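You operate a simulated robot arm through the tools that you are given. There is no shell and no other tool.

The job below is to be done with a simulated robot arm. You get a single attempt, and the scene is never put back.

TASK
Put the kit away: lamp off, head level and on the trolley, blue ear defenders hung up.
Fine: they go on the black-tipped peg. Set down upright: lamp stand.

The check looks at the end state, three seconds after you hand in, the way a careful person would. Anything else that was tipped, shoved, dropped, spilled or broken makes it a failure.

THE ROBOT
A 7-joint arm with a two-finger parallel gripper, fixed in place. Base frame: the origin is at the foot of the arm, x ahead of it, y to its left, z up; the work surface is at about z = 0.858. Units: m, rad, N and s.
Its first joint turns from -2.304 to 2.304 rad. Payload 3.91 kg.
Tool frame: the origin (TCP) lies between the finger pads and is the grasp point; the fingertips stand 0.03 m ahead of it; z points along the fingers, y is the line along which they close. The gripper opens to 0.11 m. The fingers are 0.02 m wide and 0.01 m thick; the gripper's body (0.048 by 0.112 m) begins 0.055 m behind the TCP.
Orientation is that of the tool frame in the base frame, as [roll, pitch, yaw] about the fixed x, y, z axes, in that order (R = Rz(yaw) Ry(pitch) Rx(roll)). With the fingers straight down and closing along the base's y, the tool's x points along the base's -x, its y along +y and its z along -z.

THE INTERFACE
- The arm moves only by the tool play_rows. Its argument "steps" is a list of rows, each an object (a shift or turn left out is 0, a gripper value left out holds the last) with "slide": the shift along the tool's x, y, z in m, a list of three; "rot": the turn, a rotation vector about the tool's x, y, z in rad, a list of three; "hand": the finger opening in m, from 0 to 0.11. In form: [{"slide": [x, y, z], "rot": [rx, ry, rz], "hand": hand}, ...]. A call has 1 to 20 rows; each row is the pose to reach, as a shift and turn from the pose commanded when the call began, along the tool's axes at that moment. Rows are played at 5 a second. More than 0.05 m and 0.15 rad between two rows, or a gripper value outside its range, and nothing of the call is played. A pose out of reach is approached as far as the arm can. The call stops where the force on the tool passes 90 N (or 10 N more than at its start, if that is more) or the arm is blocked; 0.2 s more then pass. The fingers move at their own pace (about 0.108 m/s each) and stop on an object; they squeeze with about 37 N. The grip force told is the motor's: it shows also when the fingers shut on nothing. Time passes only in rows, and 0.2 s behind the last, so rows that repeat a pose let the fingers close. The reply holds the time, the measured pose of the TCP, the force on the tool along the base axes, the opening and the grip force, in the units named above and with some noise, with the torque about the TCP (base axes, N m) and any sound that the robot's microphone picked up.
- Cameras (640 x 400 px; columns grow to the right, rows downward): "scene" is fixed at [0.3996, -0.6504, 1.4218]; the picture's right is [0.94, -0.33, 0.00], its down [-0.06, -0.18, -0.98] and it looks along [0.32, 0.93, -0.19] (base axes); focal length 277 px, centre (320, 200). "wrist" rides on the gripper at [0.072, 0.017, -0.103] in the tool frame; the picture's right is [-0.23, 0.97, 0.00], its down [-0.76, -0.18, -0.62] and it looks along [-0.61, -0.14, 0.78] (tool axes); focal length 222 px, centre (320, 200). There is no depth. A picture from a camera that has moved, and an enlarged one, comes with that camera's place and axes in the base frame and with its lens.
- capture(camera): a new picture of that camera. It takes no simulated time.
- enlarge(camera, box): a new picture of the part [left, top, right, bottom] of that camera's present view, enlarged. It takes no simulated time.
- finish_job(): hands the job in; it is judged then, once.

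Nothing tells you positions but the pictures and the camera data. Unless the task says otherwise, let go and move clear before handing in.

The tools are called after "Emit:" as name(argument=value, ...) on one line, values as JSON. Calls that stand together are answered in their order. play_rows: Moves the arm, as the interface text tells. Its arguments: {"type":"object","properties":{"steps":{"type":"array","items":{"type":"object","properties":{"slide":{"type":"array","items":{"type":"number"}},"rot":{"type":"array","items":{"type":"number"}},"hand":{"type":"number"}}}}},"required":["steps"]} The other tools are called the same way: capture (camera) takes a picture; enlarge (camera, box) takes an enlarged picture of a part of a camera's view; finish_job () hands the job in.

At the start:

```text
clock: 0.0
tcp_pos: [0.592, 0.2387, 1.5524]
tool_rot: [3.139, 0.0, 3.14]
contact_force: [0.1, 0.6, -0.2]
torque: [0.04, 0.0, 0.03]
width: 0.1101
grasp_force: 0.0
```

scene: 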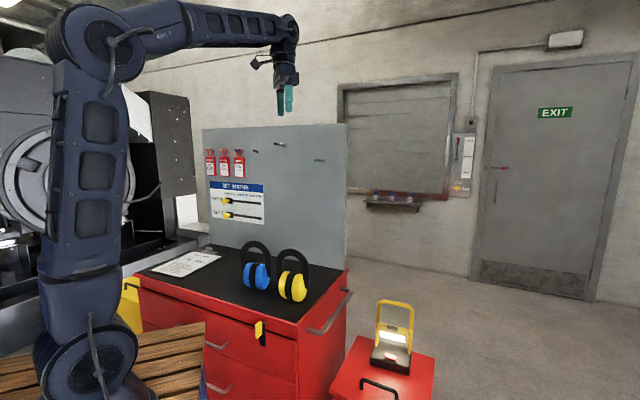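
wrist: 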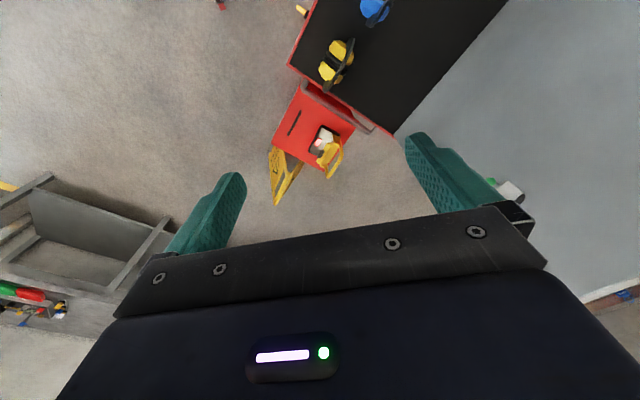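

I see a red trolley with a black top carrying blue and yellow ear defenders, a pegboard panel behind it, and a lit work lamp on a small red box to the right. I'll look closer at each before moving.

Emit:
enlarge(camera="scene", box=[330, 280, 450, 400])

Emit:
enlarge(camera="scene", box=[190, 120, 350, 220])

Emit:
enlarge(camera="scene", box=[220, 220, 350, 310])

Emit:
enlarge(camera="wrist", box=[240, 0, 440, 200])

```text
3.33 times, centred on (390, 340) of scene
camera zoom: at [0.3996, -0.6504, 1.4218], right [0.94, -0.33, 0.0], down [-0.06, -0.18, -0.98], along [0.32, 0.93, -0.19], focal length 923 px, centre (87, -267)
```

zoom: 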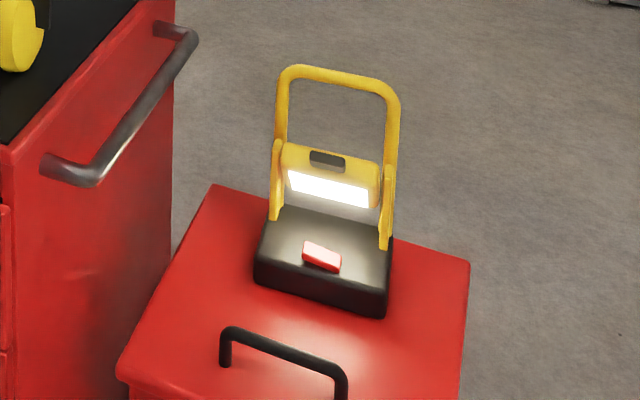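

```text
4.00 times, centred on (270, 170) of scene
camera zoom: at [0.3996, -0.6504, 1.4218], right [0.94, -0.33, 0.0], down [-0.06, -0.18, -0.98], along [0.32, 0.93, -0.19], focal length 1108 px, centre (520, 320)
```

zoom: 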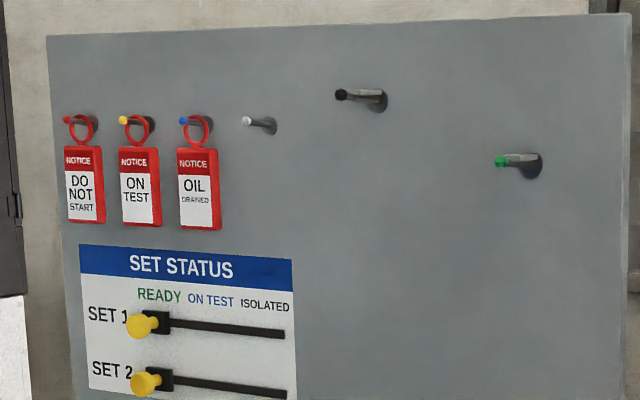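

```text
4.44 times, centred on (285, 265) of scene
camera zoom: at [0.3996, -0.6504, 1.4218], right [0.94, -0.33, 0.0], down [-0.06, -0.18, -0.98], along [0.32, 0.93, -0.19], focal length 1231 px, centre (476, -89)
```

zoom: 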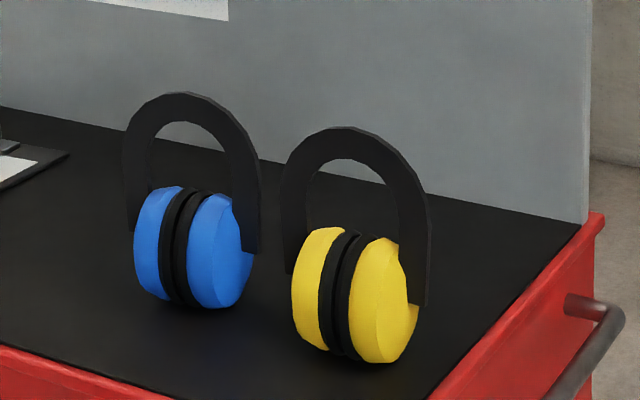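

```text
2.00 times, centred on (340, 100) of wrist
camera zoom: at [0.5182, 0.2569, 1.654], right [0.23, 0.97, 0.0], down [0.76, -0.18, 0.62], along [0.61, -0.14, -0.78], focal length 444 px, centre (280, 400)
```

zoom: 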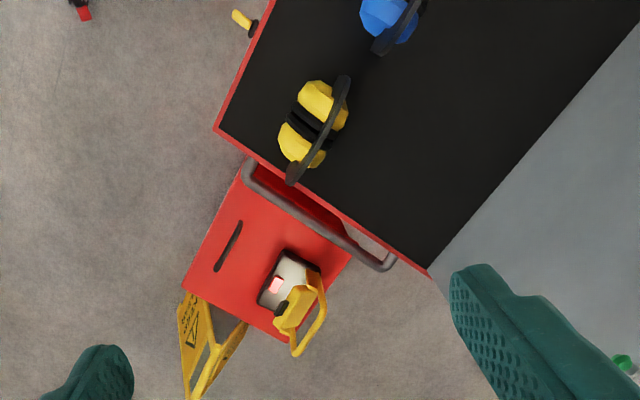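

The trolley top (z≈0.858) sits at 45° to the base axes, with the panel at its far side and the black peg near z≈1.43. The lamp stands lower, near (0.99, 0.17), with its base at about z 0.57. Next I'll move the wrist camera closer to the lamp to study its switch and head.

Emit:
play_rows(steps=[{"slide": [-0.01, -0.013, 0.041]}, {"slide": [-0.02, -0.025, 0.082]}, {"slide": [-0.03, -0.038, 0.123]}, {"slide": [-0.04, -0.05, 0.164]}, {"slide": [-0.05, -0.063, 0.205]}, {"slide": [-0.06, -0.076, 0.246]}, {"slide": [-0.07, -0.09, 0.287]}, {"slide": [-0.08, -0.102, 0.328]}, {"slide": [-0.09, -0.115, 0.369]}, {"slide": [-0.1, -0.128, 0.41]}, {"slide": [-0.108, -0.139, 0.452]}, {"slide": [-0.108, -0.139, 0.452]}])

Emit:
capture(camera="wrist")

Emit:
enlarge(camera="wrist", box=[290, 90, 450, 230])

Emit:
capture(camera="scene")

```text
clock: 2.6
tcp_pos: [0.697, 0.0977, 1.0962]
tool_rot: [3.141, 0.0, 3.141]
contact_force: [-0.2, -0.1, 0.5]
torque: [0.01, 0.0, 0.0]
width: 0.11
grasp_force: 0.0
```

```text
taken
camera wrist: at [0.6257, 0.1169, 1.1993], right [0.23, 0.97, 0.0], down [0.76, -0.18, 0.62], along [0.61, -0.14, -0.78], focal length 222 px, centre (320, 200)
```

wrist: 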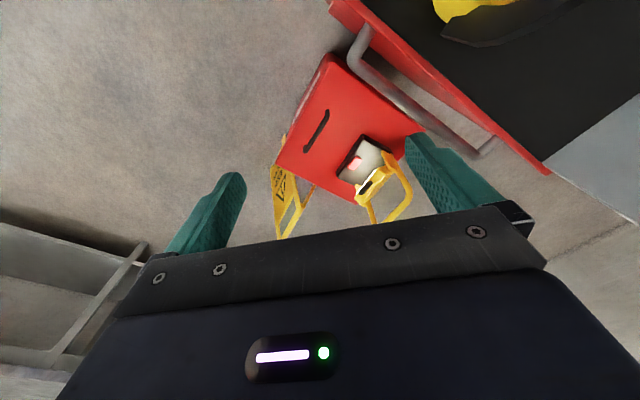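

```text
2.86 times, centred on (370, 160) of wrist
camera zoom: at [0.6257, 0.1169, 1.1993], right [0.23, 0.97, 0.0], down [0.76, -0.18, 0.62], along [0.61, -0.14, -0.78], focal length 635 px, centre (177, 314)
```

zoom: 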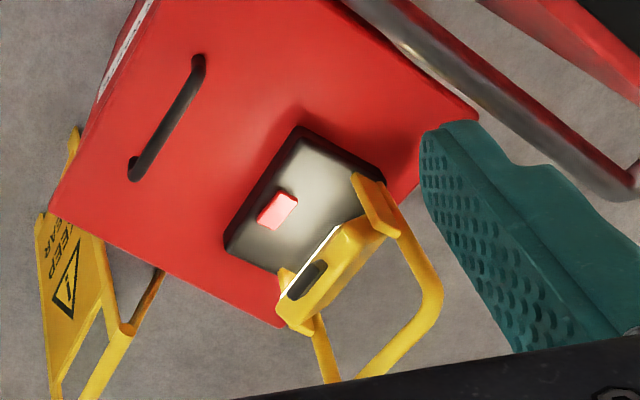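

```text
taken
```

scene: 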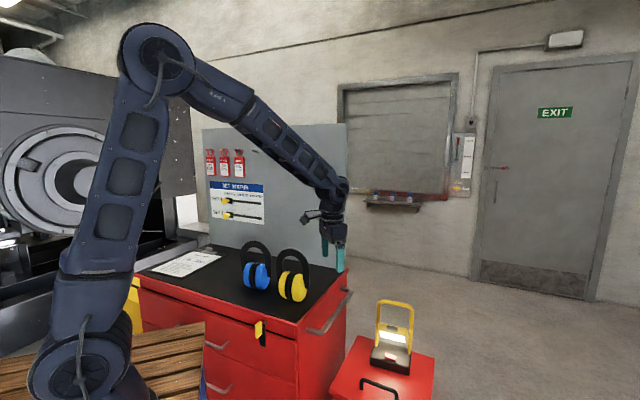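

The lamp is a black base with a red rocker on top, a tilting yellow head between two uprights, and a U-shaped carry handle. The switch comes out near (0.966, 0.142, 0.622) and the handle top near (1.04, 0.23, 0.78). I'll move closer for a sharper look.

Emit:
play_rows(steps=[{"slide": [-0.026, 0.01, 0.036]}, {"slide": [-0.052, 0.02, 0.073]}, {"slide": [-0.078, 0.032, 0.11]}, {"slide": [-0.103, 0.042, 0.146]}, {"slide": [-0.103, 0.042, 0.146]}])

Emit:
capture(camera="wrist")

Emit:
enlarge(camera="wrist", box=[270, 80, 450, 230])

Emit:
enlarge(camera="scene", box=[360, 290, 430, 380])

```text
clock: 3.8
tcp_pos: [0.8033, 0.1421, 0.953]
tool_rot: [-3.141, -0.001, -3.14]
contact_force: [-0.1, -0.3, 0.3]
torque: [0.01, 0.0, -0.01]
width: 0.1099
grasp_force: 0.0
```

```text
taken
camera wrist: at [0.731, 0.1604, 1.0558], right [0.23, 0.97, 0.0], down [0.76, -0.18, 0.62], along [0.61, -0.14, -0.78], focal length 222 px, centre (320, 200)
```

wrist: 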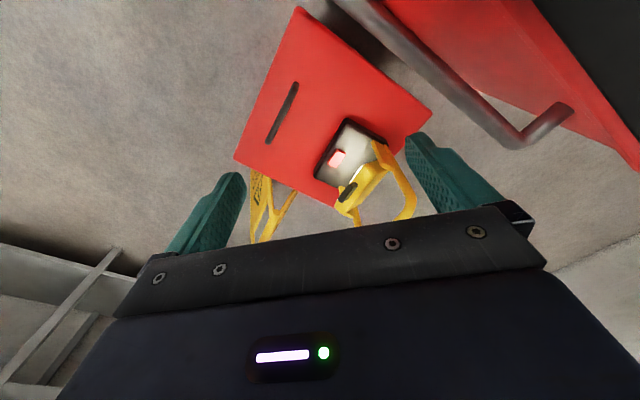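

```text
2.67 times, centred on (360, 155) of wrist
camera zoom: at [0.731, 0.1604, 1.0558], right [0.23, 0.97, 0.0], down [0.76, -0.18, 0.62], along [0.61, -0.14, -0.78], focal length 592 px, centre (213, 320)
```

zoom: 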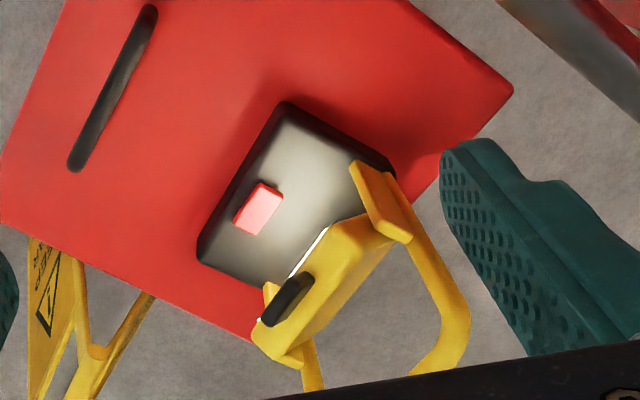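

```text
4.44 times, centred on (395, 335) of scene
camera zoom: at [0.3996, -0.6504, 1.4218], right [0.94, -0.33, 0.0], down [-0.06, -0.18, -0.98], along [0.32, 0.93, -0.19], focal length 1231 px, centre (-13, -400)
```

zoom: 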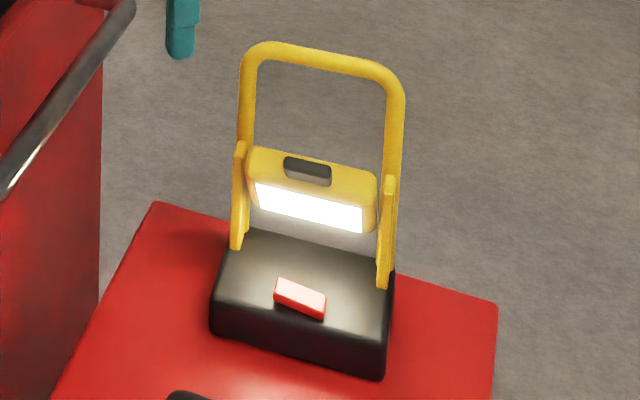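

The head is tilted down and lit, and the red rocker is on top of the base. The lamp will be easier to handle once it stands on the trolley, so I'll hang the blue defenders first. I'm lifting clear and turning the wrist 45° to look at them from the front.

Emit:
play_rows(steps=[{"slide": [0, 0, -0.049]}, {"slide": [0, 0, -0.098]}, {"slide": [0, 0, -0.147]}, {"slide": [0, 0, -0.196]}, {"slide": [0, 0, -0.245]}, {"slide": [0, 0, -0.294]}, {"slide": [0.041, 0.023, -0.29], "rot": [0, 0, -0.087]}, {"slide": [0.083, 0.045, -0.285], "rot": [0, 0, -0.174]}, {"slide": [0.124, 0.068, -0.28], "rot": [0, 0, -0.262]}, {"slide": [0.165, 0.091, -0.275], "rot": [0, 0, -0.349]}, {"slide": [0.207, 0.113, -0.27], "rot": [0, 0, -0.436]}, {"slide": [0.248, 0.136, -0.265], "rot": [0, 0, -0.524]}, {"slide": [0.289, 0.159, -0.26], "rot": [0, 0, -0.611]}, {"slide": [0.331, 0.181, -0.255], "rot": [0, 0, -0.698]}, {"slide": [0.372, 0.204, -0.25], "rot": [0, 0, -0.785]}, {"slide": [0.372, 0.204, -0.25], "rot": [0, 0, -0.785]}])

Emit:
capture(camera="wrist")

Emit:
capture(camera="scene")

```text
clock: 7.2
tcp_pos: [0.4295, 0.3455, 1.2032]
tool_rot: [-3.141, 0.0, -2.357]
contact_force: [0.5, -0.2, -1.0]
torque: [0.01, 0.02, 0.01]
width: 0.1099
grasp_force: 0.1
```

```text
taken
camera wrist: at [0.3662, 0.3084, 1.3056], right [-0.53, 0.85, 0.0], down [0.66, 0.41, 0.62], along [0.53, 0.33, -0.78], focal length 222 px, centre (320, 200)
```

wrist: 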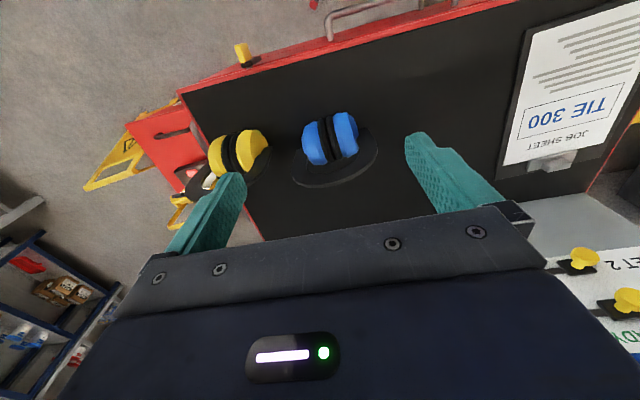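

```text
taken
```

scene: 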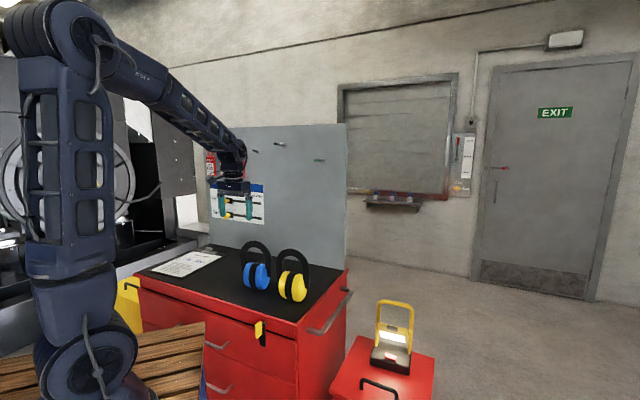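

Emit:
enlarge(camera="wrist", box=[190, 90, 410, 230])

Emit:
enlarge(camera="scene", box=[235, 230, 315, 310])

Emit:
enlarge(camera="scene", box=[250, 120, 350, 180])

```text
2.86 times, centred on (300, 160) of wrist
camera zoom: at [0.3662, 0.3084, 1.3056], right [-0.53, 0.85, 0.0], down [0.66, 0.41, 0.62], along [0.53, 0.33, -0.78], focal length 635 px, centre (377, 314)
```

zoom: 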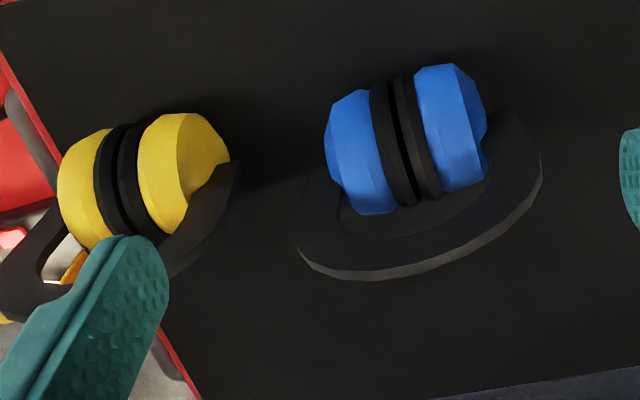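

```text
5.00 times, centred on (275, 270) of scene
camera zoom: at [0.3996, -0.6504, 1.4218], right [0.94, -0.33, 0.0], down [-0.06, -0.18, -0.98], along [0.32, 0.93, -0.19], focal length 1385 px, centre (545, -150)
```

zoom: 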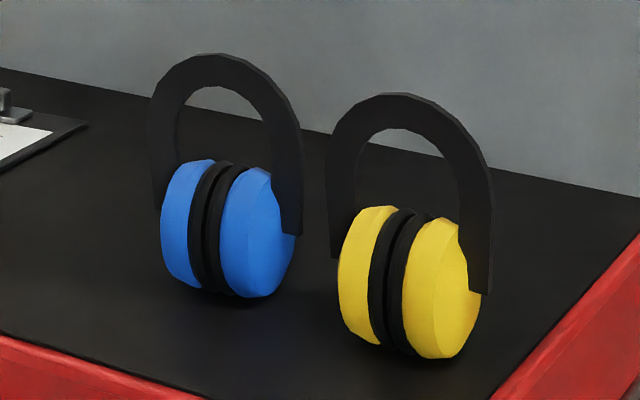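

```text
6.40 times, centred on (300, 150) of scene
camera zoom: at [0.3996, -0.6504, 1.4218], right [0.94, -0.33, 0.0], down [-0.06, -0.18, -0.98], along [0.32, 0.93, -0.19], focal length 1773 px, centre (448, 520)
```

zoom: 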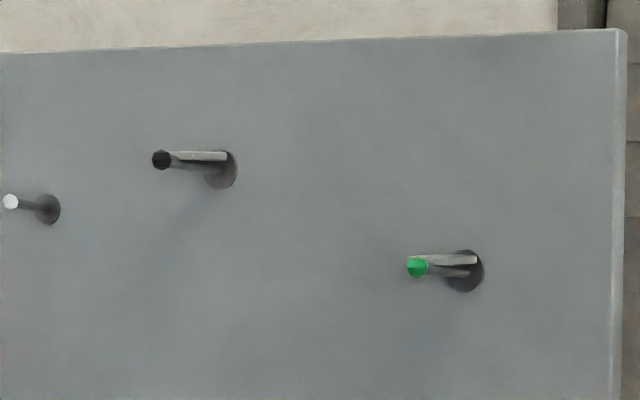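

The blue defenders stand upright with a flat, thin arch band roughly parallel to the panel. I'll raise and tilt the gripper to look straight at the pegs, which will fix the black peg's position and show me how far the arm reaches there.

Emit:
play_rows(steps=[{"slide": [-0.01, 0.002, -0.033], "rot": [0, -0.131, 0]}, {"slide": [-0.03, 0.003, -0.066], "rot": [0, -0.262, 0]}, {"slide": [-0.05, 0.005, -0.099], "rot": [0, -0.393, 0]}, {"slide": [-0.07, 0.007, -0.132], "rot": [0, -0.524, 0]}, {"slide": [-0.09, 0.008, -0.165], "rot": [0, -0.655, 0]}, {"slide": [-0.1, 0.01, -0.197], "rot": [0, -0.785, 0]}, {"slide": [-0.1, 0.01, -0.197], "rot": [0, -0.785, 0]}])

Emit:
capture(camera="wrist")

Emit:
enlarge(camera="wrist", box=[240, 100, 440, 240])

```text
clock: 8.8
tcp_pos: [0.4944, 0.4221, 1.4008]
tool_rot: [3.141, 0.787, -2.357]
contact_force: [0.2, 0.2, 0.1]
torque: [-0.03, 0.0, 0.01]
width: 0.11
grasp_force: 0.1
```

```text
taken
camera wrist: at [0.393, 0.3484, 1.4215], right [-0.58, 0.8, 0.16], down [0.19, -0.06, 0.98], along [0.79, 0.59, -0.12], focal length 222 px, centre (320, 200)
```

wrist: 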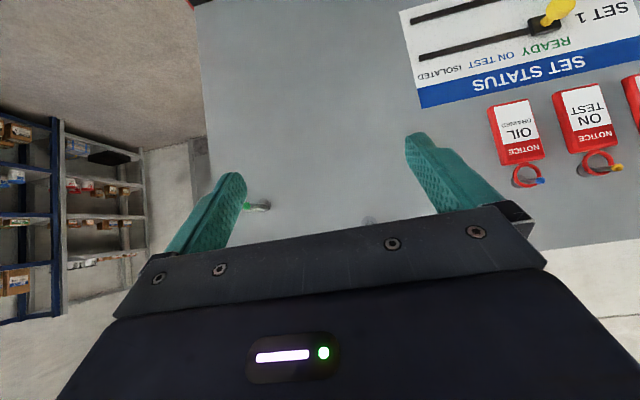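

```text
2.86 times, centred on (340, 170) of wrist
camera zoom: at [0.393, 0.3484, 1.4215], right [-0.58, 0.8, 0.16], down [0.19, -0.06, 0.98], along [0.79, 0.59, -0.12], focal length 635 px, centre (263, 286)
```

zoom: 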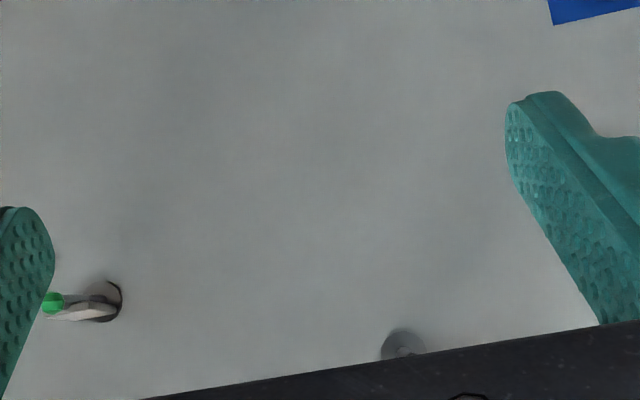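

The black peg's base comes out near u=0.96, v=-0.009, z=1.428, where u points toward the panel and v points left along it. The peg is about 0.08 m long. Next I'll test, with the fingers closed and clear of the pegs, whether the arm reaches that height with the tool pointing straight down.

Emit:
play_rows(steps=[{"slide": [-0.035, -0.01, 0.0], "rot": [0, 0.131, 0], "hand": 0.0}, {"slide": [-0.075, -0.02, 0.01], "rot": [0, 0.262, 0], "hand": 0.0}, {"slide": [-0.115, -0.03, 0.02], "rot": [0, 0.393, 0], "hand": 0.0}, {"slide": [-0.155, -0.04, 0.035], "rot": [0, 0.524, 0], "hand": 0.0}, {"slide": [-0.195, -0.05, 0.05], "rot": [0, 0.655, 0], "hand": 0.0}, {"slide": [-0.2348, -0.06, 0.065], "rot": [0, 0.785, 0], "hand": 0.0}, {"slide": [-0.2348, -0.06, 0.065], "rot": [0, 0.785, 0], "hand": 0.0}])

Emit:
capture(camera="wrist")

Emit:
capture(camera="scene")

```text
clock: 10.4
tcp_pos: [0.6609, 0.5142, 1.5007]
tool_rot: [-3.14, -0.002, -2.357]
contact_force: [-0.4, -0.6, 0.0]
torque: [0.01, -0.01, -0.01]
width: 0.0
grasp_force: 36.5
out of reach, approached as far as the arm can: row 6, 7
```

```text
taken
camera wrist: at [0.5975, 0.476, 1.6032], right [-0.53, 0.85, 0.0], down [0.67, 0.41, 0.62], along [0.53, 0.33, -0.78], focal length 222 px, centre (320, 200)
```

wrist: 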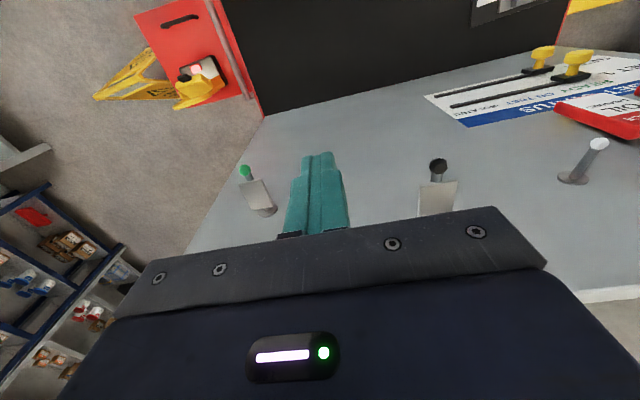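

```text
taken
```

scene: 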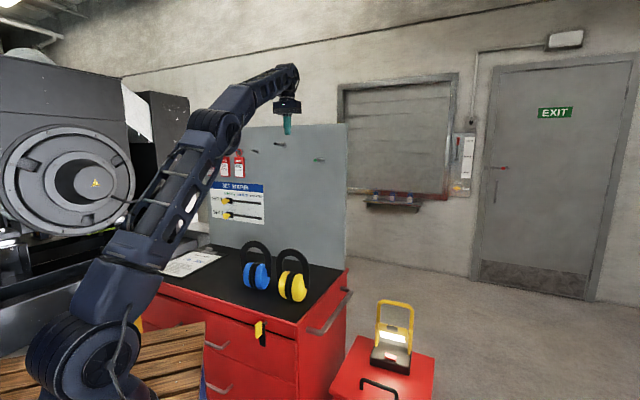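

Emit:
enlarge(camera="wrist", box=[370, 120, 490, 220])

Emit:
enlarge(camera="wrist", box=[130, 0, 290, 120])

```text
4.00 times, centred on (430, 170) of wrist
camera zoom: at [0.5975, 0.476, 1.6032], right [-0.53, 0.85, 0.0], down [0.67, 0.41, 0.62], along [0.53, 0.33, -0.78], focal length 888 px, centre (-120, 320)
```

zoom: 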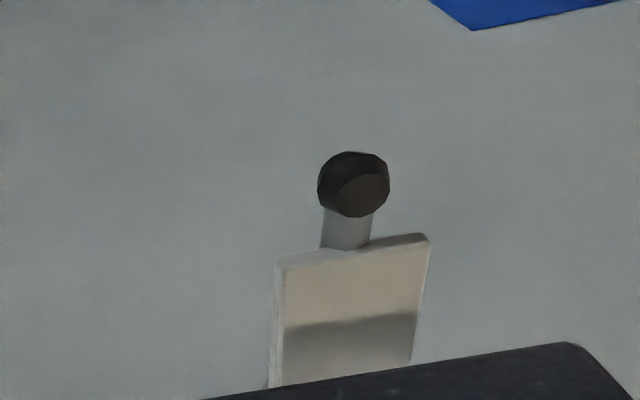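

```text
3.33 times, centred on (210, 60) of wrist
camera zoom: at [0.5975, 0.476, 1.6032], right [-0.53, 0.85, 0.0], down [0.67, 0.41, 0.62], along [0.53, 0.33, -0.78], focal length 740 px, centre (687, 667)
```

zoom: 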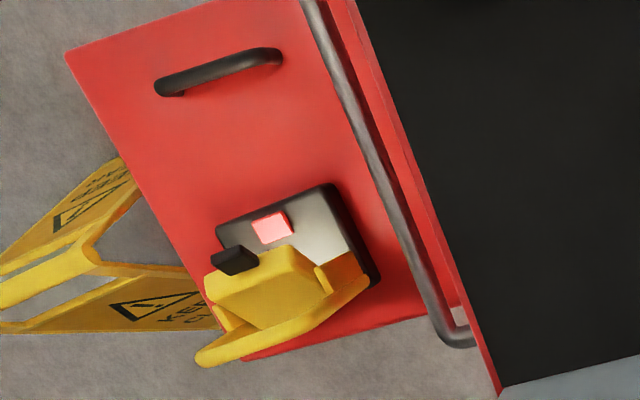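

With the tool straight down the arm only reaches about u≈0.83 at that height, so I'll hang the defenders with the tool tilted forward, gripping the band's left leg sideways. The black peg carries a flat saddle plate, u 0.89–0.96, v −0.026 to 0.006, top about z 1.44. Now I'm going back for a close frontal look at the blue defenders.

Emit:
play_rows(steps=[{"slide": [0.03, 0.005, 0.033], "rot": [0, -0.032, 0], "hand": 0.06}, {"slide": [0.06, 0.009, 0.066], "rot": [0, -0.064, 0]}, {"slide": [0.09, 0.014, 0.099], "rot": [0, -0.096, 0]}, {"slide": [0.12, 0.018, 0.132], "rot": [0, -0.128, 0]}, {"slide": [0.15, 0.023, 0.165], "rot": [0, -0.16, 0]}, {"slide": [0.18, 0.027, 0.198], "rot": [0, -0.192, 0]}, {"slide": [0.21, 0.032, 0.231], "rot": [0, -0.224, 0]}, {"slide": [0.24, 0.036, 0.264], "rot": [0, -0.256, 0]}, {"slide": [0.27, 0.041, 0.297], "rot": [0, -0.288, 0]}, {"slide": [0.3, 0.045, 0.33], "rot": [0, -0.32, 0]}, {"slide": [0.325, 0.05, 0.36], "rot": [0, -0.35, 0]}, {"slide": [0.325, 0.05, 0.36], "rot": [0, -0.35, 0]}])

Emit:
capture(camera="wrist")

Emit:
enlarge(camera="wrist", box=[230, 80, 430, 220])

Emit:
capture(camera="scene")

```text
clock: 13.0
tcp_pos: [0.3958, 0.3205, 1.1422]
tool_rot: [3.141, 0.351, -2.357]
contact_force: [0.7, -0.2, 0.1]
torque: [-0.02, 0.0, 0.0]
width: 0.0601
grasp_force: 0.1
```

```text
taken
camera wrist: at [0.3097, 0.2605, 1.2136], right [-0.54, 0.84, 0.08], down [0.48, 0.23, 0.85], along [0.69, 0.49, -0.53], focal length 222 px, centre (320, 200)
```

wrist: 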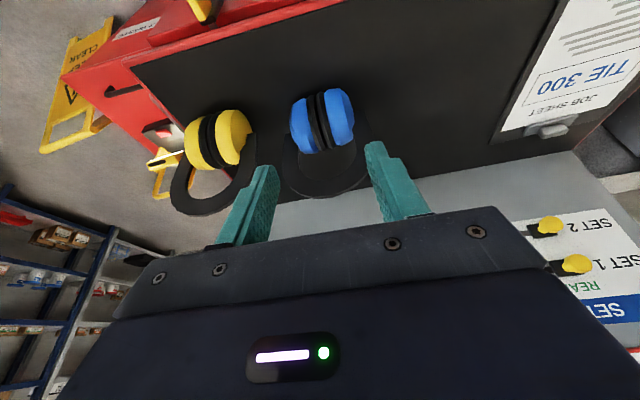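

```text
2.86 times, centred on (330, 150) of wrist
camera zoom: at [0.3097, 0.2605, 1.2136], right [-0.54, 0.84, 0.08], down [0.48, 0.23, 0.85], along [0.69, 0.49, -0.53], focal length 635 px, centre (291, 343)
```

zoom: 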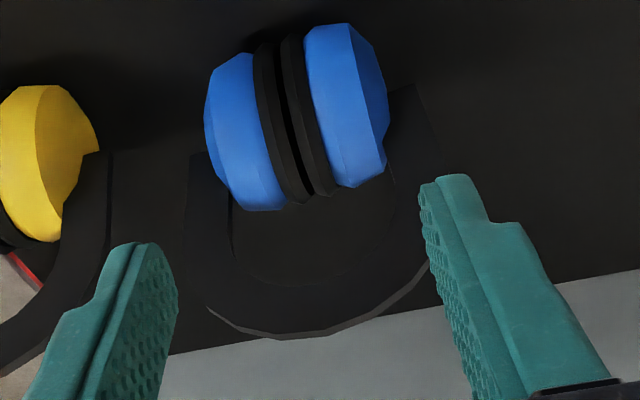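

```text
taken
```

scene: 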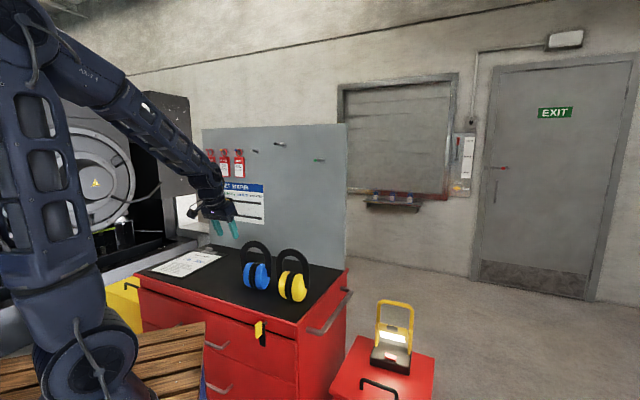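

Emit:
enlarge(camera="wrist", box=[330, 100, 390, 160])

Emit:
enlarge(camera="wrist", box=[275, 120, 385, 205])

```text
6.67 times, centred on (360, 130) of wrist
camera zoom: at [0.3097, 0.2605, 1.2136], right [-0.54, 0.84, 0.08], down [0.48, 0.23, 0.85], along [0.69, 0.49, -0.53], focal length 1481 px, centre (53, 667)
```

zoom: 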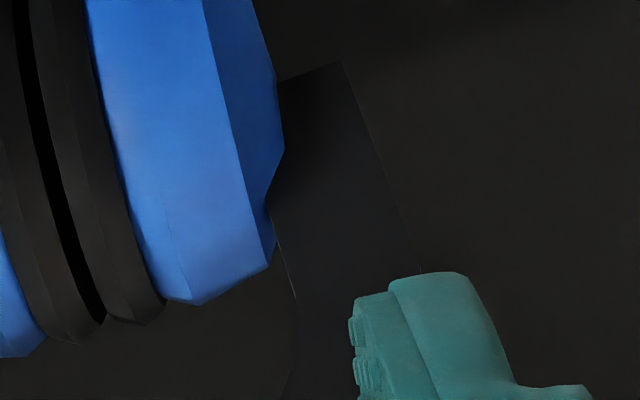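

```text
4.71 times, centred on (330, 162) of wrist
camera zoom: at [0.3097, 0.2605, 1.2136], right [-0.54, 0.84, 0.08], down [0.48, 0.23, 0.85], along [0.69, 0.49, -0.53], focal length 1045 px, centre (273, 376)
```

zoom: 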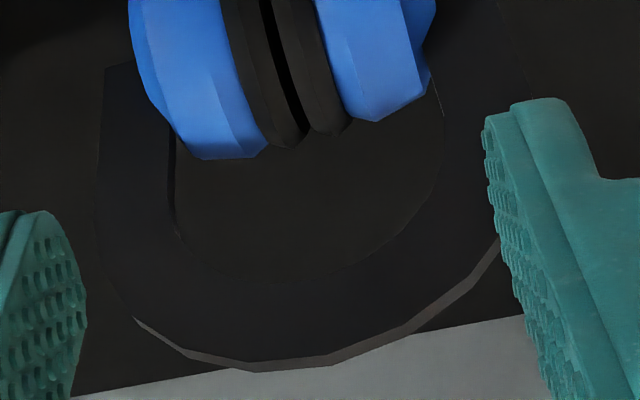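

The blue arch band is about 8 mm thick near u≈0.648, centred at v≈−0.058. Its left leg spans v −0.017 to +0.011, and the opening runs from z≈0.975 to 1.034. I'll bring the gripper nearly horizontal in front of that left leg, which also tests whether this pose is reachable.

Emit:
play_rows(steps=[{"slide": [0.0, 0.007, 0.022], "rot": [0, -0.128, 0]}, {"slide": [0.0, 0.014, 0.045], "rot": [0, -0.257, 0]}, {"slide": [0.0, 0.021, 0.067], "rot": [0, -0.386, 0]}, {"slide": [0.0, 0.029, 0.089], "rot": [0, -0.514, 0]}, {"slide": [0.0, 0.036, 0.112], "rot": [0, -0.643, 0]}, {"slide": [0.0, 0.043, 0.134], "rot": [0, -0.771, 0]}, {"slide": [0.0, 0.05, 0.1564], "rot": [0, -0.9, 0]}, {"slide": [0.0, 0.05, 0.1564], "rot": [0, -0.9, 0]}])

Emit:
capture(camera="wrist")

Emit:
capture(camera="scene")

Emit:
enlarge(camera="scene", box=[200, 210, 310, 310])

```text
clock: 14.8
tcp_pos: [0.4069, 0.4213, 0.9946]
tool_rot: [-3.139, 1.249, -2.355]
contact_force: [-0.3, 0.8, -0.6]
torque: [0.03, 0.05, 0.03]
width: 0.06
grasp_force: 0.1
out of reach, approached as far as the arm can: row 5, 6, 7, 8
```

```text
taken
camera wrist: at [0.3094, 0.3488, 0.9573], right [-0.64, 0.74, 0.21], down [-0.12, -0.37, 0.92], along [0.76, 0.56, 0.33], focal length 222 px, centre (320, 200)
```

wrist: 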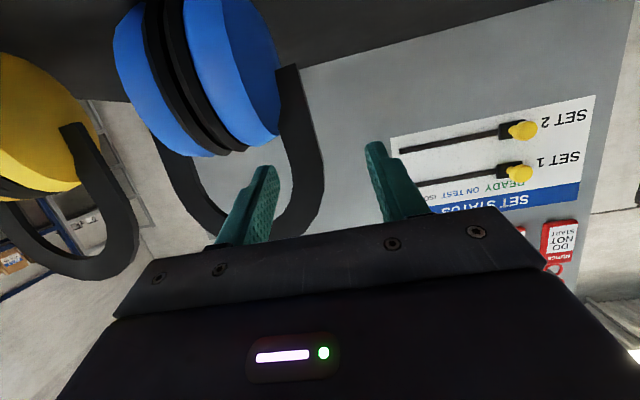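

```text
taken
```

scene: 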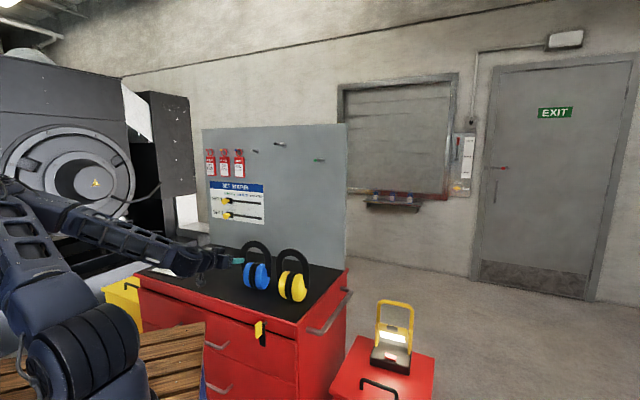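

```text
4.00 times, centred on (255, 260) of scene
camera zoom: at [0.3996, -0.6504, 1.4218], right [0.94, -0.33, 0.0], down [-0.06, -0.18, -0.98], along [0.32, 0.93, -0.19], focal length 1108 px, centre (580, -40)
```

zoom: 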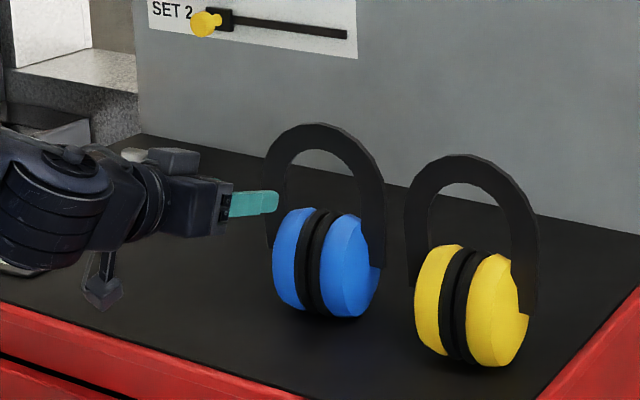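

Emit:
enlarge(camera="wrist", box=[100, 0, 420, 250])

Emit:
enlarge(camera="wrist", box=[230, 50, 350, 250])

```text
1.60 times, centred on (260, 125) of wrist
camera zoom: at [0.3094, 0.3488, 0.9573], right [-0.64, 0.74, 0.21], down [-0.12, -0.37, 0.92], along [0.76, 0.56, 0.33], focal length 355 px, centre (416, 320)
```

zoom: 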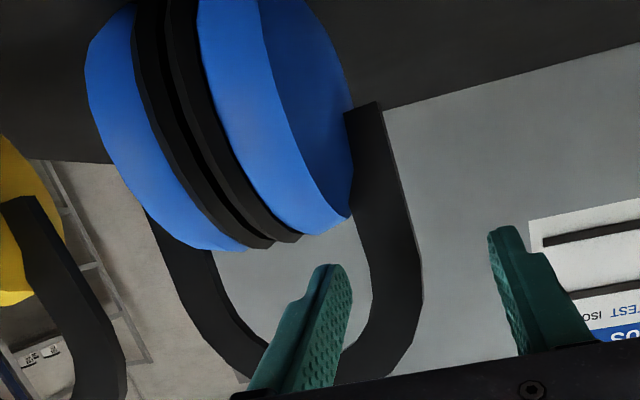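

```text
2.00 times, centred on (290, 150) of wrist
camera zoom: at [0.3094, 0.3488, 0.9573], right [-0.64, 0.74, 0.21], down [-0.12, -0.37, 0.92], along [0.76, 0.56, 0.33], focal length 444 px, centre (380, 300)
```

zoom: 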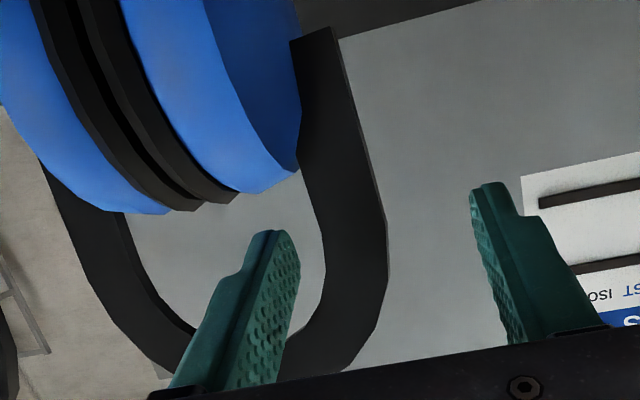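

The pose works, and the near-horizontal gripper now sits in front of the left leg. The leg spans v −0.0165 to 0.008 near z=0.99 and the cup tops are about z 0.966. I'll slide in so the fingers straddle the leg, then check before closing.

Emit:
play_rows(steps=[{"slide": [-0.003, -0.008, 0.009]}, {"slide": [-0.0057, -0.0145, 0.0171]}, {"slide": [-0.0085, -0.0145, 0.0257]}, {"slide": [-0.0114, -0.0145, 0.0342]}, {"slide": [-0.014, -0.0145, 0.042]}, {"slide": [-0.0166, -0.0145, 0.0497]}, {"slide": [-0.0166, -0.0145, 0.0497]}])

Emit:
capture(camera="wrist")

Emit:
enlarge(camera="scene", box=[220, 220, 300, 300])

```text
clock: 16.4
tcp_pos: [0.4568, 0.4495, 0.9938]
tool_rot: [3.141, 1.251, -2.356]
contact_force: [0.1, 0.8, 0.1]
torque: [0.02, 0.03, 0.0]
width: 0.0602
grasp_force: 0.0
```

```text
taken
camera wrist: at [0.358, 0.3769, 0.9573], right [-0.64, 0.74, 0.22], down [-0.12, -0.37, 0.92], along [0.76, 0.56, 0.33], focal length 222 px, centre (320, 200)
```

wrist: 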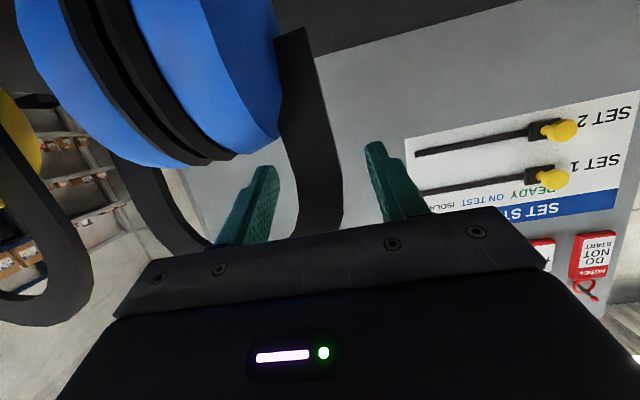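

```text
5.00 times, centred on (260, 260) of scene
camera zoom: at [0.3996, -0.6504, 1.4218], right [0.94, -0.33, 0.0], down [-0.06, -0.18, -0.98], along [0.32, 0.93, -0.19], focal length 1385 px, centre (620, -100)
```

zoom: 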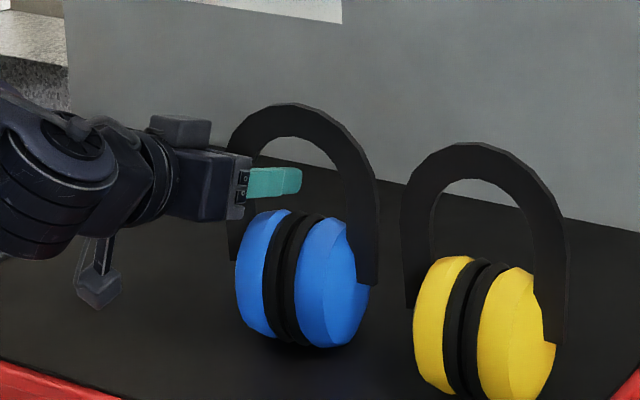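

The fingers straddle the left leg, with the inner finger inside the arch opening and clear of the cups. Now I'll close on it.

Emit:
play_rows(steps=[{"slide": [0, 0, 0], "hand": 0.03}, {"slide": [0, 0, 0], "hand": 0.0}, {"slide": [0, 0, 0], "hand": 0.0}, {"slide": [0, 0, 0], "hand": 0.0}])

Emit:
capture(camera="wrist")

Emit:
enlarge(camera="scene", box=[220, 220, 300, 300])

```text
clock: 17.4
tcp_pos: [0.4562, 0.4488, 0.9941]
tool_rot: [-3.141, 1.249, -2.358]
contact_force: [0.3, -0.5, -2.1]
torque: [0.14, 0.11, 0.01]
width: 0.0072
grasp_force: 37.1
```

```text
taken
camera wrist: at [0.3579, 0.3769, 0.9573], right [-0.64, 0.74, 0.22], down [-0.12, -0.37, 0.92], along [0.76, 0.56, 0.33], focal length 222 px, centre (320, 200)
```

wrist: 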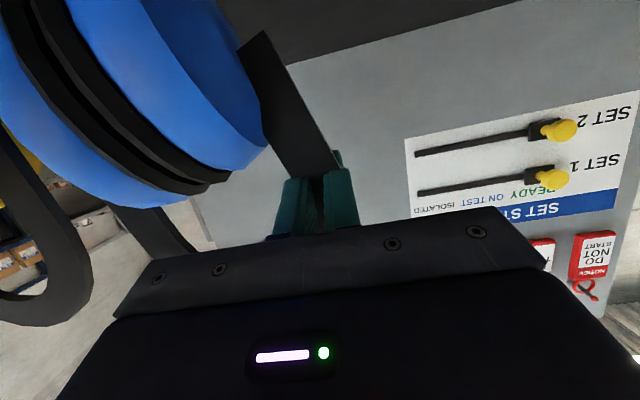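

```text
5.00 times, centred on (260, 260) of scene
camera zoom: at [0.3996, -0.6504, 1.4218], right [0.94, -0.33, 0.0], down [-0.06, -0.18, -0.98], along [0.32, 0.93, -0.19], focal length 1385 px, centre (620, -100)
```

zoom: 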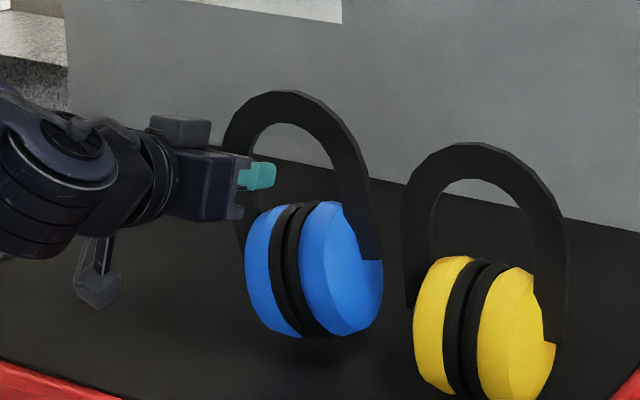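

Emit:
enlarge(camera="wrist", box=[220, 20, 400, 240])

Emit:
enlarge(camera="scene", box=[240, 230, 280, 265])

```text
1.82 times, centred on (310, 130) of wrist
camera zoom: at [0.3579, 0.3769, 0.9573], right [-0.64, 0.74, 0.22], down [-0.12, -0.37, 0.92], along [0.76, 0.56, 0.33], focal length 404 px, centre (338, 327)
```

zoom: 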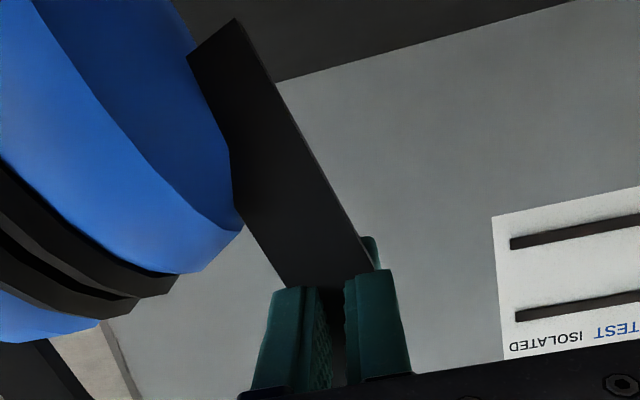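

```text
11.43 times, centred on (260, 248) of scene
camera zoom: at [0.3996, -0.6504, 1.4218], right [0.94, -0.33, 0.0], down [-0.06, -0.18, -0.98], along [0.32, 0.93, -0.19], focal length 3166 px, centre (1006, -343)
```

zoom: 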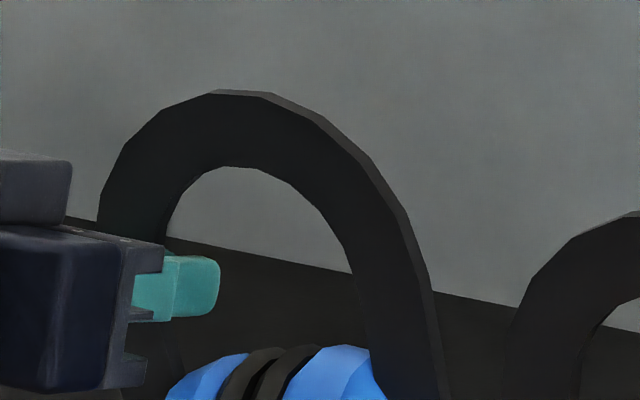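

The fingers closed to 7 mm, so the band is physically thinner than it looks. The defenders also rolled about 16° to lie flush with the pads. I'll lift a little and see how they hang in the grip.

Emit:
play_rows(steps=[{"slide": [-0.0142, 0, -0.0047]}, {"slide": [-0.0285, 0, -0.0095]}, {"slide": [-0.0427, 0, -0.0142]}, {"slide": [-0.057, 0, -0.019]}, {"slide": [-0.057, 0, -0.019]}, {"slide": [-0.057, 0, -0.019]}])

Emit:
capture(camera="wrist")

Emit:
enlarge(camera="scene", box=[215, 200, 315, 300])

```text
clock: 18.8
tcp_pos: [0.4562, 0.4501, 1.0552]
tool_rot: [-3.14, 1.25, -2.355]
contact_force: [0.4, -0.3, -3.0]
torque: [0.15, 0.1, 0.02]
width: 0.007
grasp_force: 36.8
```

```text
taken
camera wrist: at [0.3581, 0.3776, 1.0179], right [-0.64, 0.74, 0.22], down [-0.12, -0.37, 0.92], along [0.76, 0.56, 0.33], focal length 222 px, centre (320, 200)
```

wrist: 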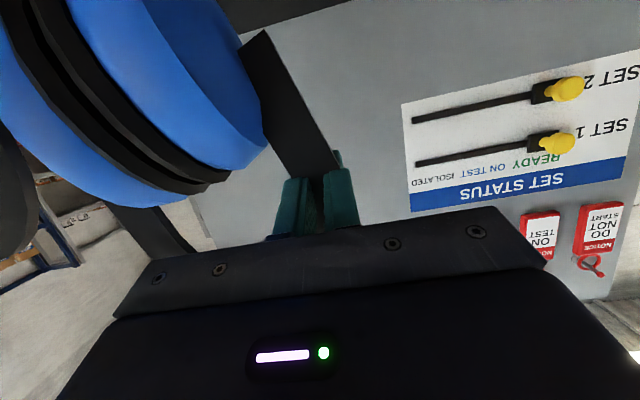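

```text
4.00 times, centred on (265, 250) of scene
camera zoom: at [0.3996, -0.6504, 1.4218], right [0.94, -0.33, 0.0], down [-0.06, -0.18, -0.98], along [0.32, 0.93, -0.19], focal length 1108 px, centre (540, 0)
```

zoom: 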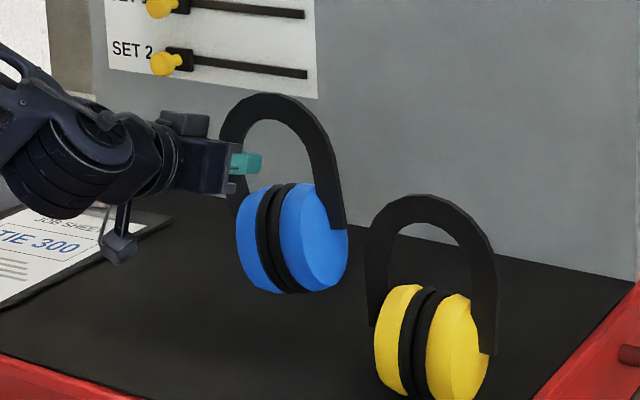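

The defenders are held securely (about 3 N) with a roll of about 14° in the v–z plane. I'll lift toward peg height, rolling the wrist back so the arch is upright, and stop well short of the panel.

Emit:
play_rows(steps=[{"slide": [-0.0259, 0.0035, -0.0041]}, {"slide": [-0.0518, 0.007, -0.0082]}, {"slide": [-0.0777, 0.0105, -0.0123], "rot": [-0.0066, 0, 0.0198]}, {"slide": [-0.1036, 0.014, -0.0164], "rot": [-0.0131, 0, 0.0396]}, {"slide": [-0.1295, 0.0175, -0.0205], "rot": [-0.0197, 0, 0.0593]}, {"slide": [-0.1553, 0.021, -0.0245], "rot": [-0.0263, 0, 0.0791]}, {"slide": [-0.1812, 0.0245, -0.0286], "rot": [-0.0328, 0, 0.0989]}, {"slide": [-0.2071, 0.028, -0.0327], "rot": [-0.0394, 0, 0.1187]}, {"slide": [-0.233, 0.0315, -0.0368], "rot": [-0.046, 0, 0.1384]}, {"slide": [-0.2589, 0.035, -0.0409], "rot": [-0.0525, 0, 0.1582]}, {"slide": [-0.2848, 0.0385, -0.045], "rot": [-0.0591, 0, 0.178]}, {"slide": [-0.3107, 0.042, -0.0491], "rot": [-0.0657, 0, 0.1978]}, {"slide": [-0.3366, 0.0455, -0.0532], "rot": [-0.0723, 0, 0.2175]}, {"slide": [-0.3624, 0.049, -0.0572], "rot": [-0.0788, 0, 0.2373]}, {"slide": [-0.3624, 0.049, -0.0572], "rot": [-0.0788, 0, 0.2373]}])

Emit:
capture(camera="wrist")

Emit:
capture(camera="scene")

Emit:
enlarge(camera="scene", box=[210, 110, 330, 210])

```text
clock: 22.0
tcp_pos: [0.4628, 0.5246, 1.4158]
tool_rot: [2.46, 1.167, -2.995]
contact_force: [-0.6, 0.1, -1.7]
torque: [0.12, 0.09, 0.02]
width: 0.0072
grasp_force: 36.9
```

```text
taken
camera wrist: at [0.3589, 0.459, 1.384], right [-0.58, 0.68, 0.45], down [0.03, -0.53, 0.85], along [0.81, 0.51, 0.28], focal length 222 px, centre (320, 200)
```

wrist: 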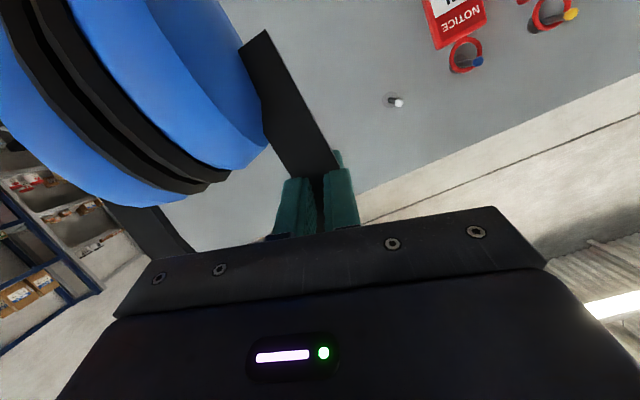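

```text
taken
```

scene: 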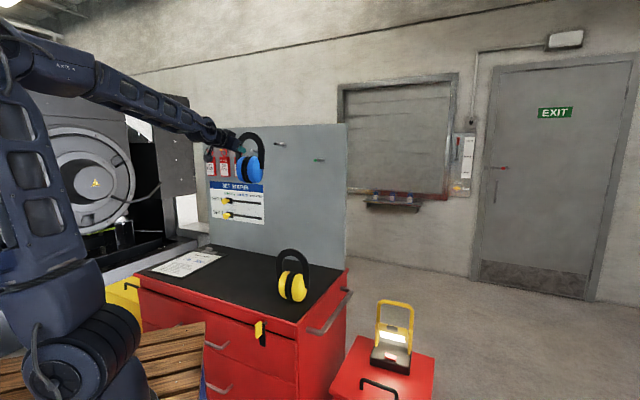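

```text
4.00 times, centred on (270, 160) of scene
camera zoom: at [0.3996, -0.6504, 1.4218], right [0.94, -0.33, 0.0], down [-0.06, -0.18, -0.98], along [0.32, 0.93, -0.19], focal length 1108 px, centre (520, 360)
```

zoom: 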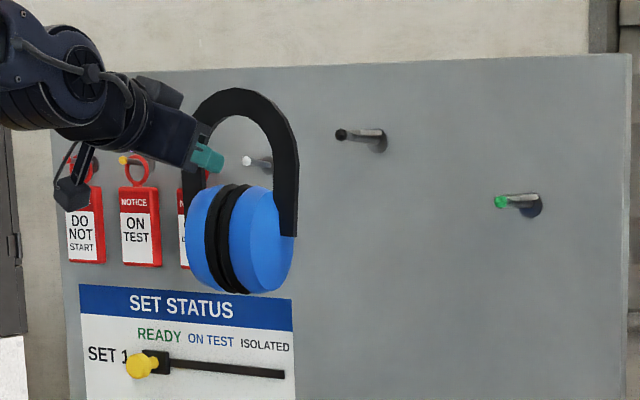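

The defenders are now upright in front of the panel, with the arch opening at about z 1.384–1.450 and centred near v≈−0.009, which lines up with the peg. I'll raise 12 mm, advance part of the way and check the alignment.

Emit:
play_rows(steps=[{"slide": [-0.011, 0.003, -0.0037]}, {"slide": [-0.0189, 0.003, 0.02]}, {"slide": [-0.0268, 0.003, 0.0438]}, {"slide": [-0.0347, 0.003, 0.0675]}, {"slide": [-0.0425, 0.003, 0.0912]}, {"slide": [-0.0488, 0.003, 0.1102]}, {"slide": [-0.0488, 0.003, 0.1102]}])

Emit:
enlarge(camera="scene", box=[240, 110, 320, 190])

Emit:
capture(camera="wrist")

```text
clock: 23.6
tcp_pos: [0.5488, 0.6124, 1.4289]
tool_rot: [2.46, 1.168, -2.995]
contact_force: [-0.7, -0.2, -2.6]
torque: [0.1, 0.12, -0.04]
width: 0.0071
grasp_force: 37.2
```

```text
5.00 times, centred on (280, 150) of scene
camera zoom: at [0.3996, -0.6504, 1.4218], right [0.94, -0.33, 0.0], down [-0.06, -0.18, -0.98], along [0.32, 0.93, -0.19], focal length 1385 px, centre (520, 450)
```

zoom: 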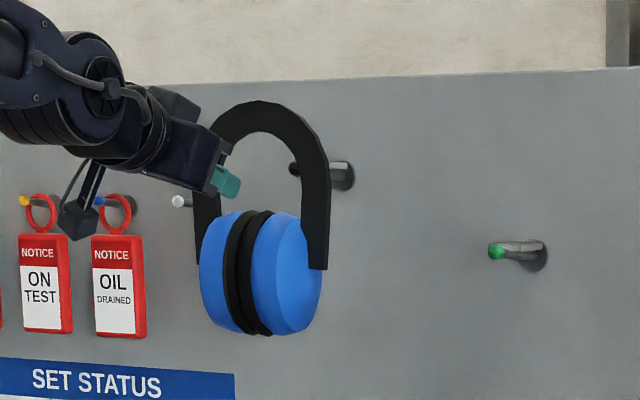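

```text
taken
camera wrist: at [0.4447, 0.5463, 1.3973], right [-0.58, 0.68, 0.45], down [0.03, -0.53, 0.85], along [0.81, 0.51, 0.28], focal length 222 px, centre (320, 200)
```

wrist: 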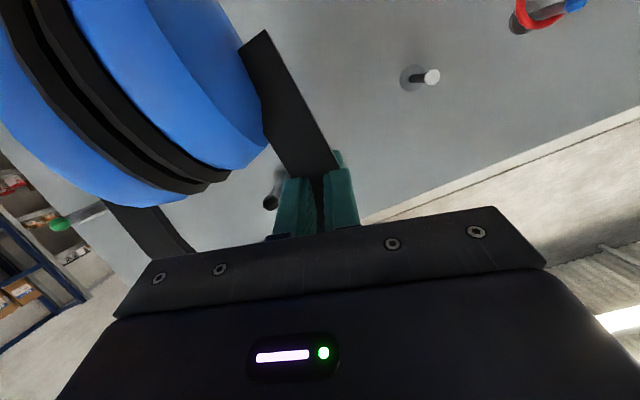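

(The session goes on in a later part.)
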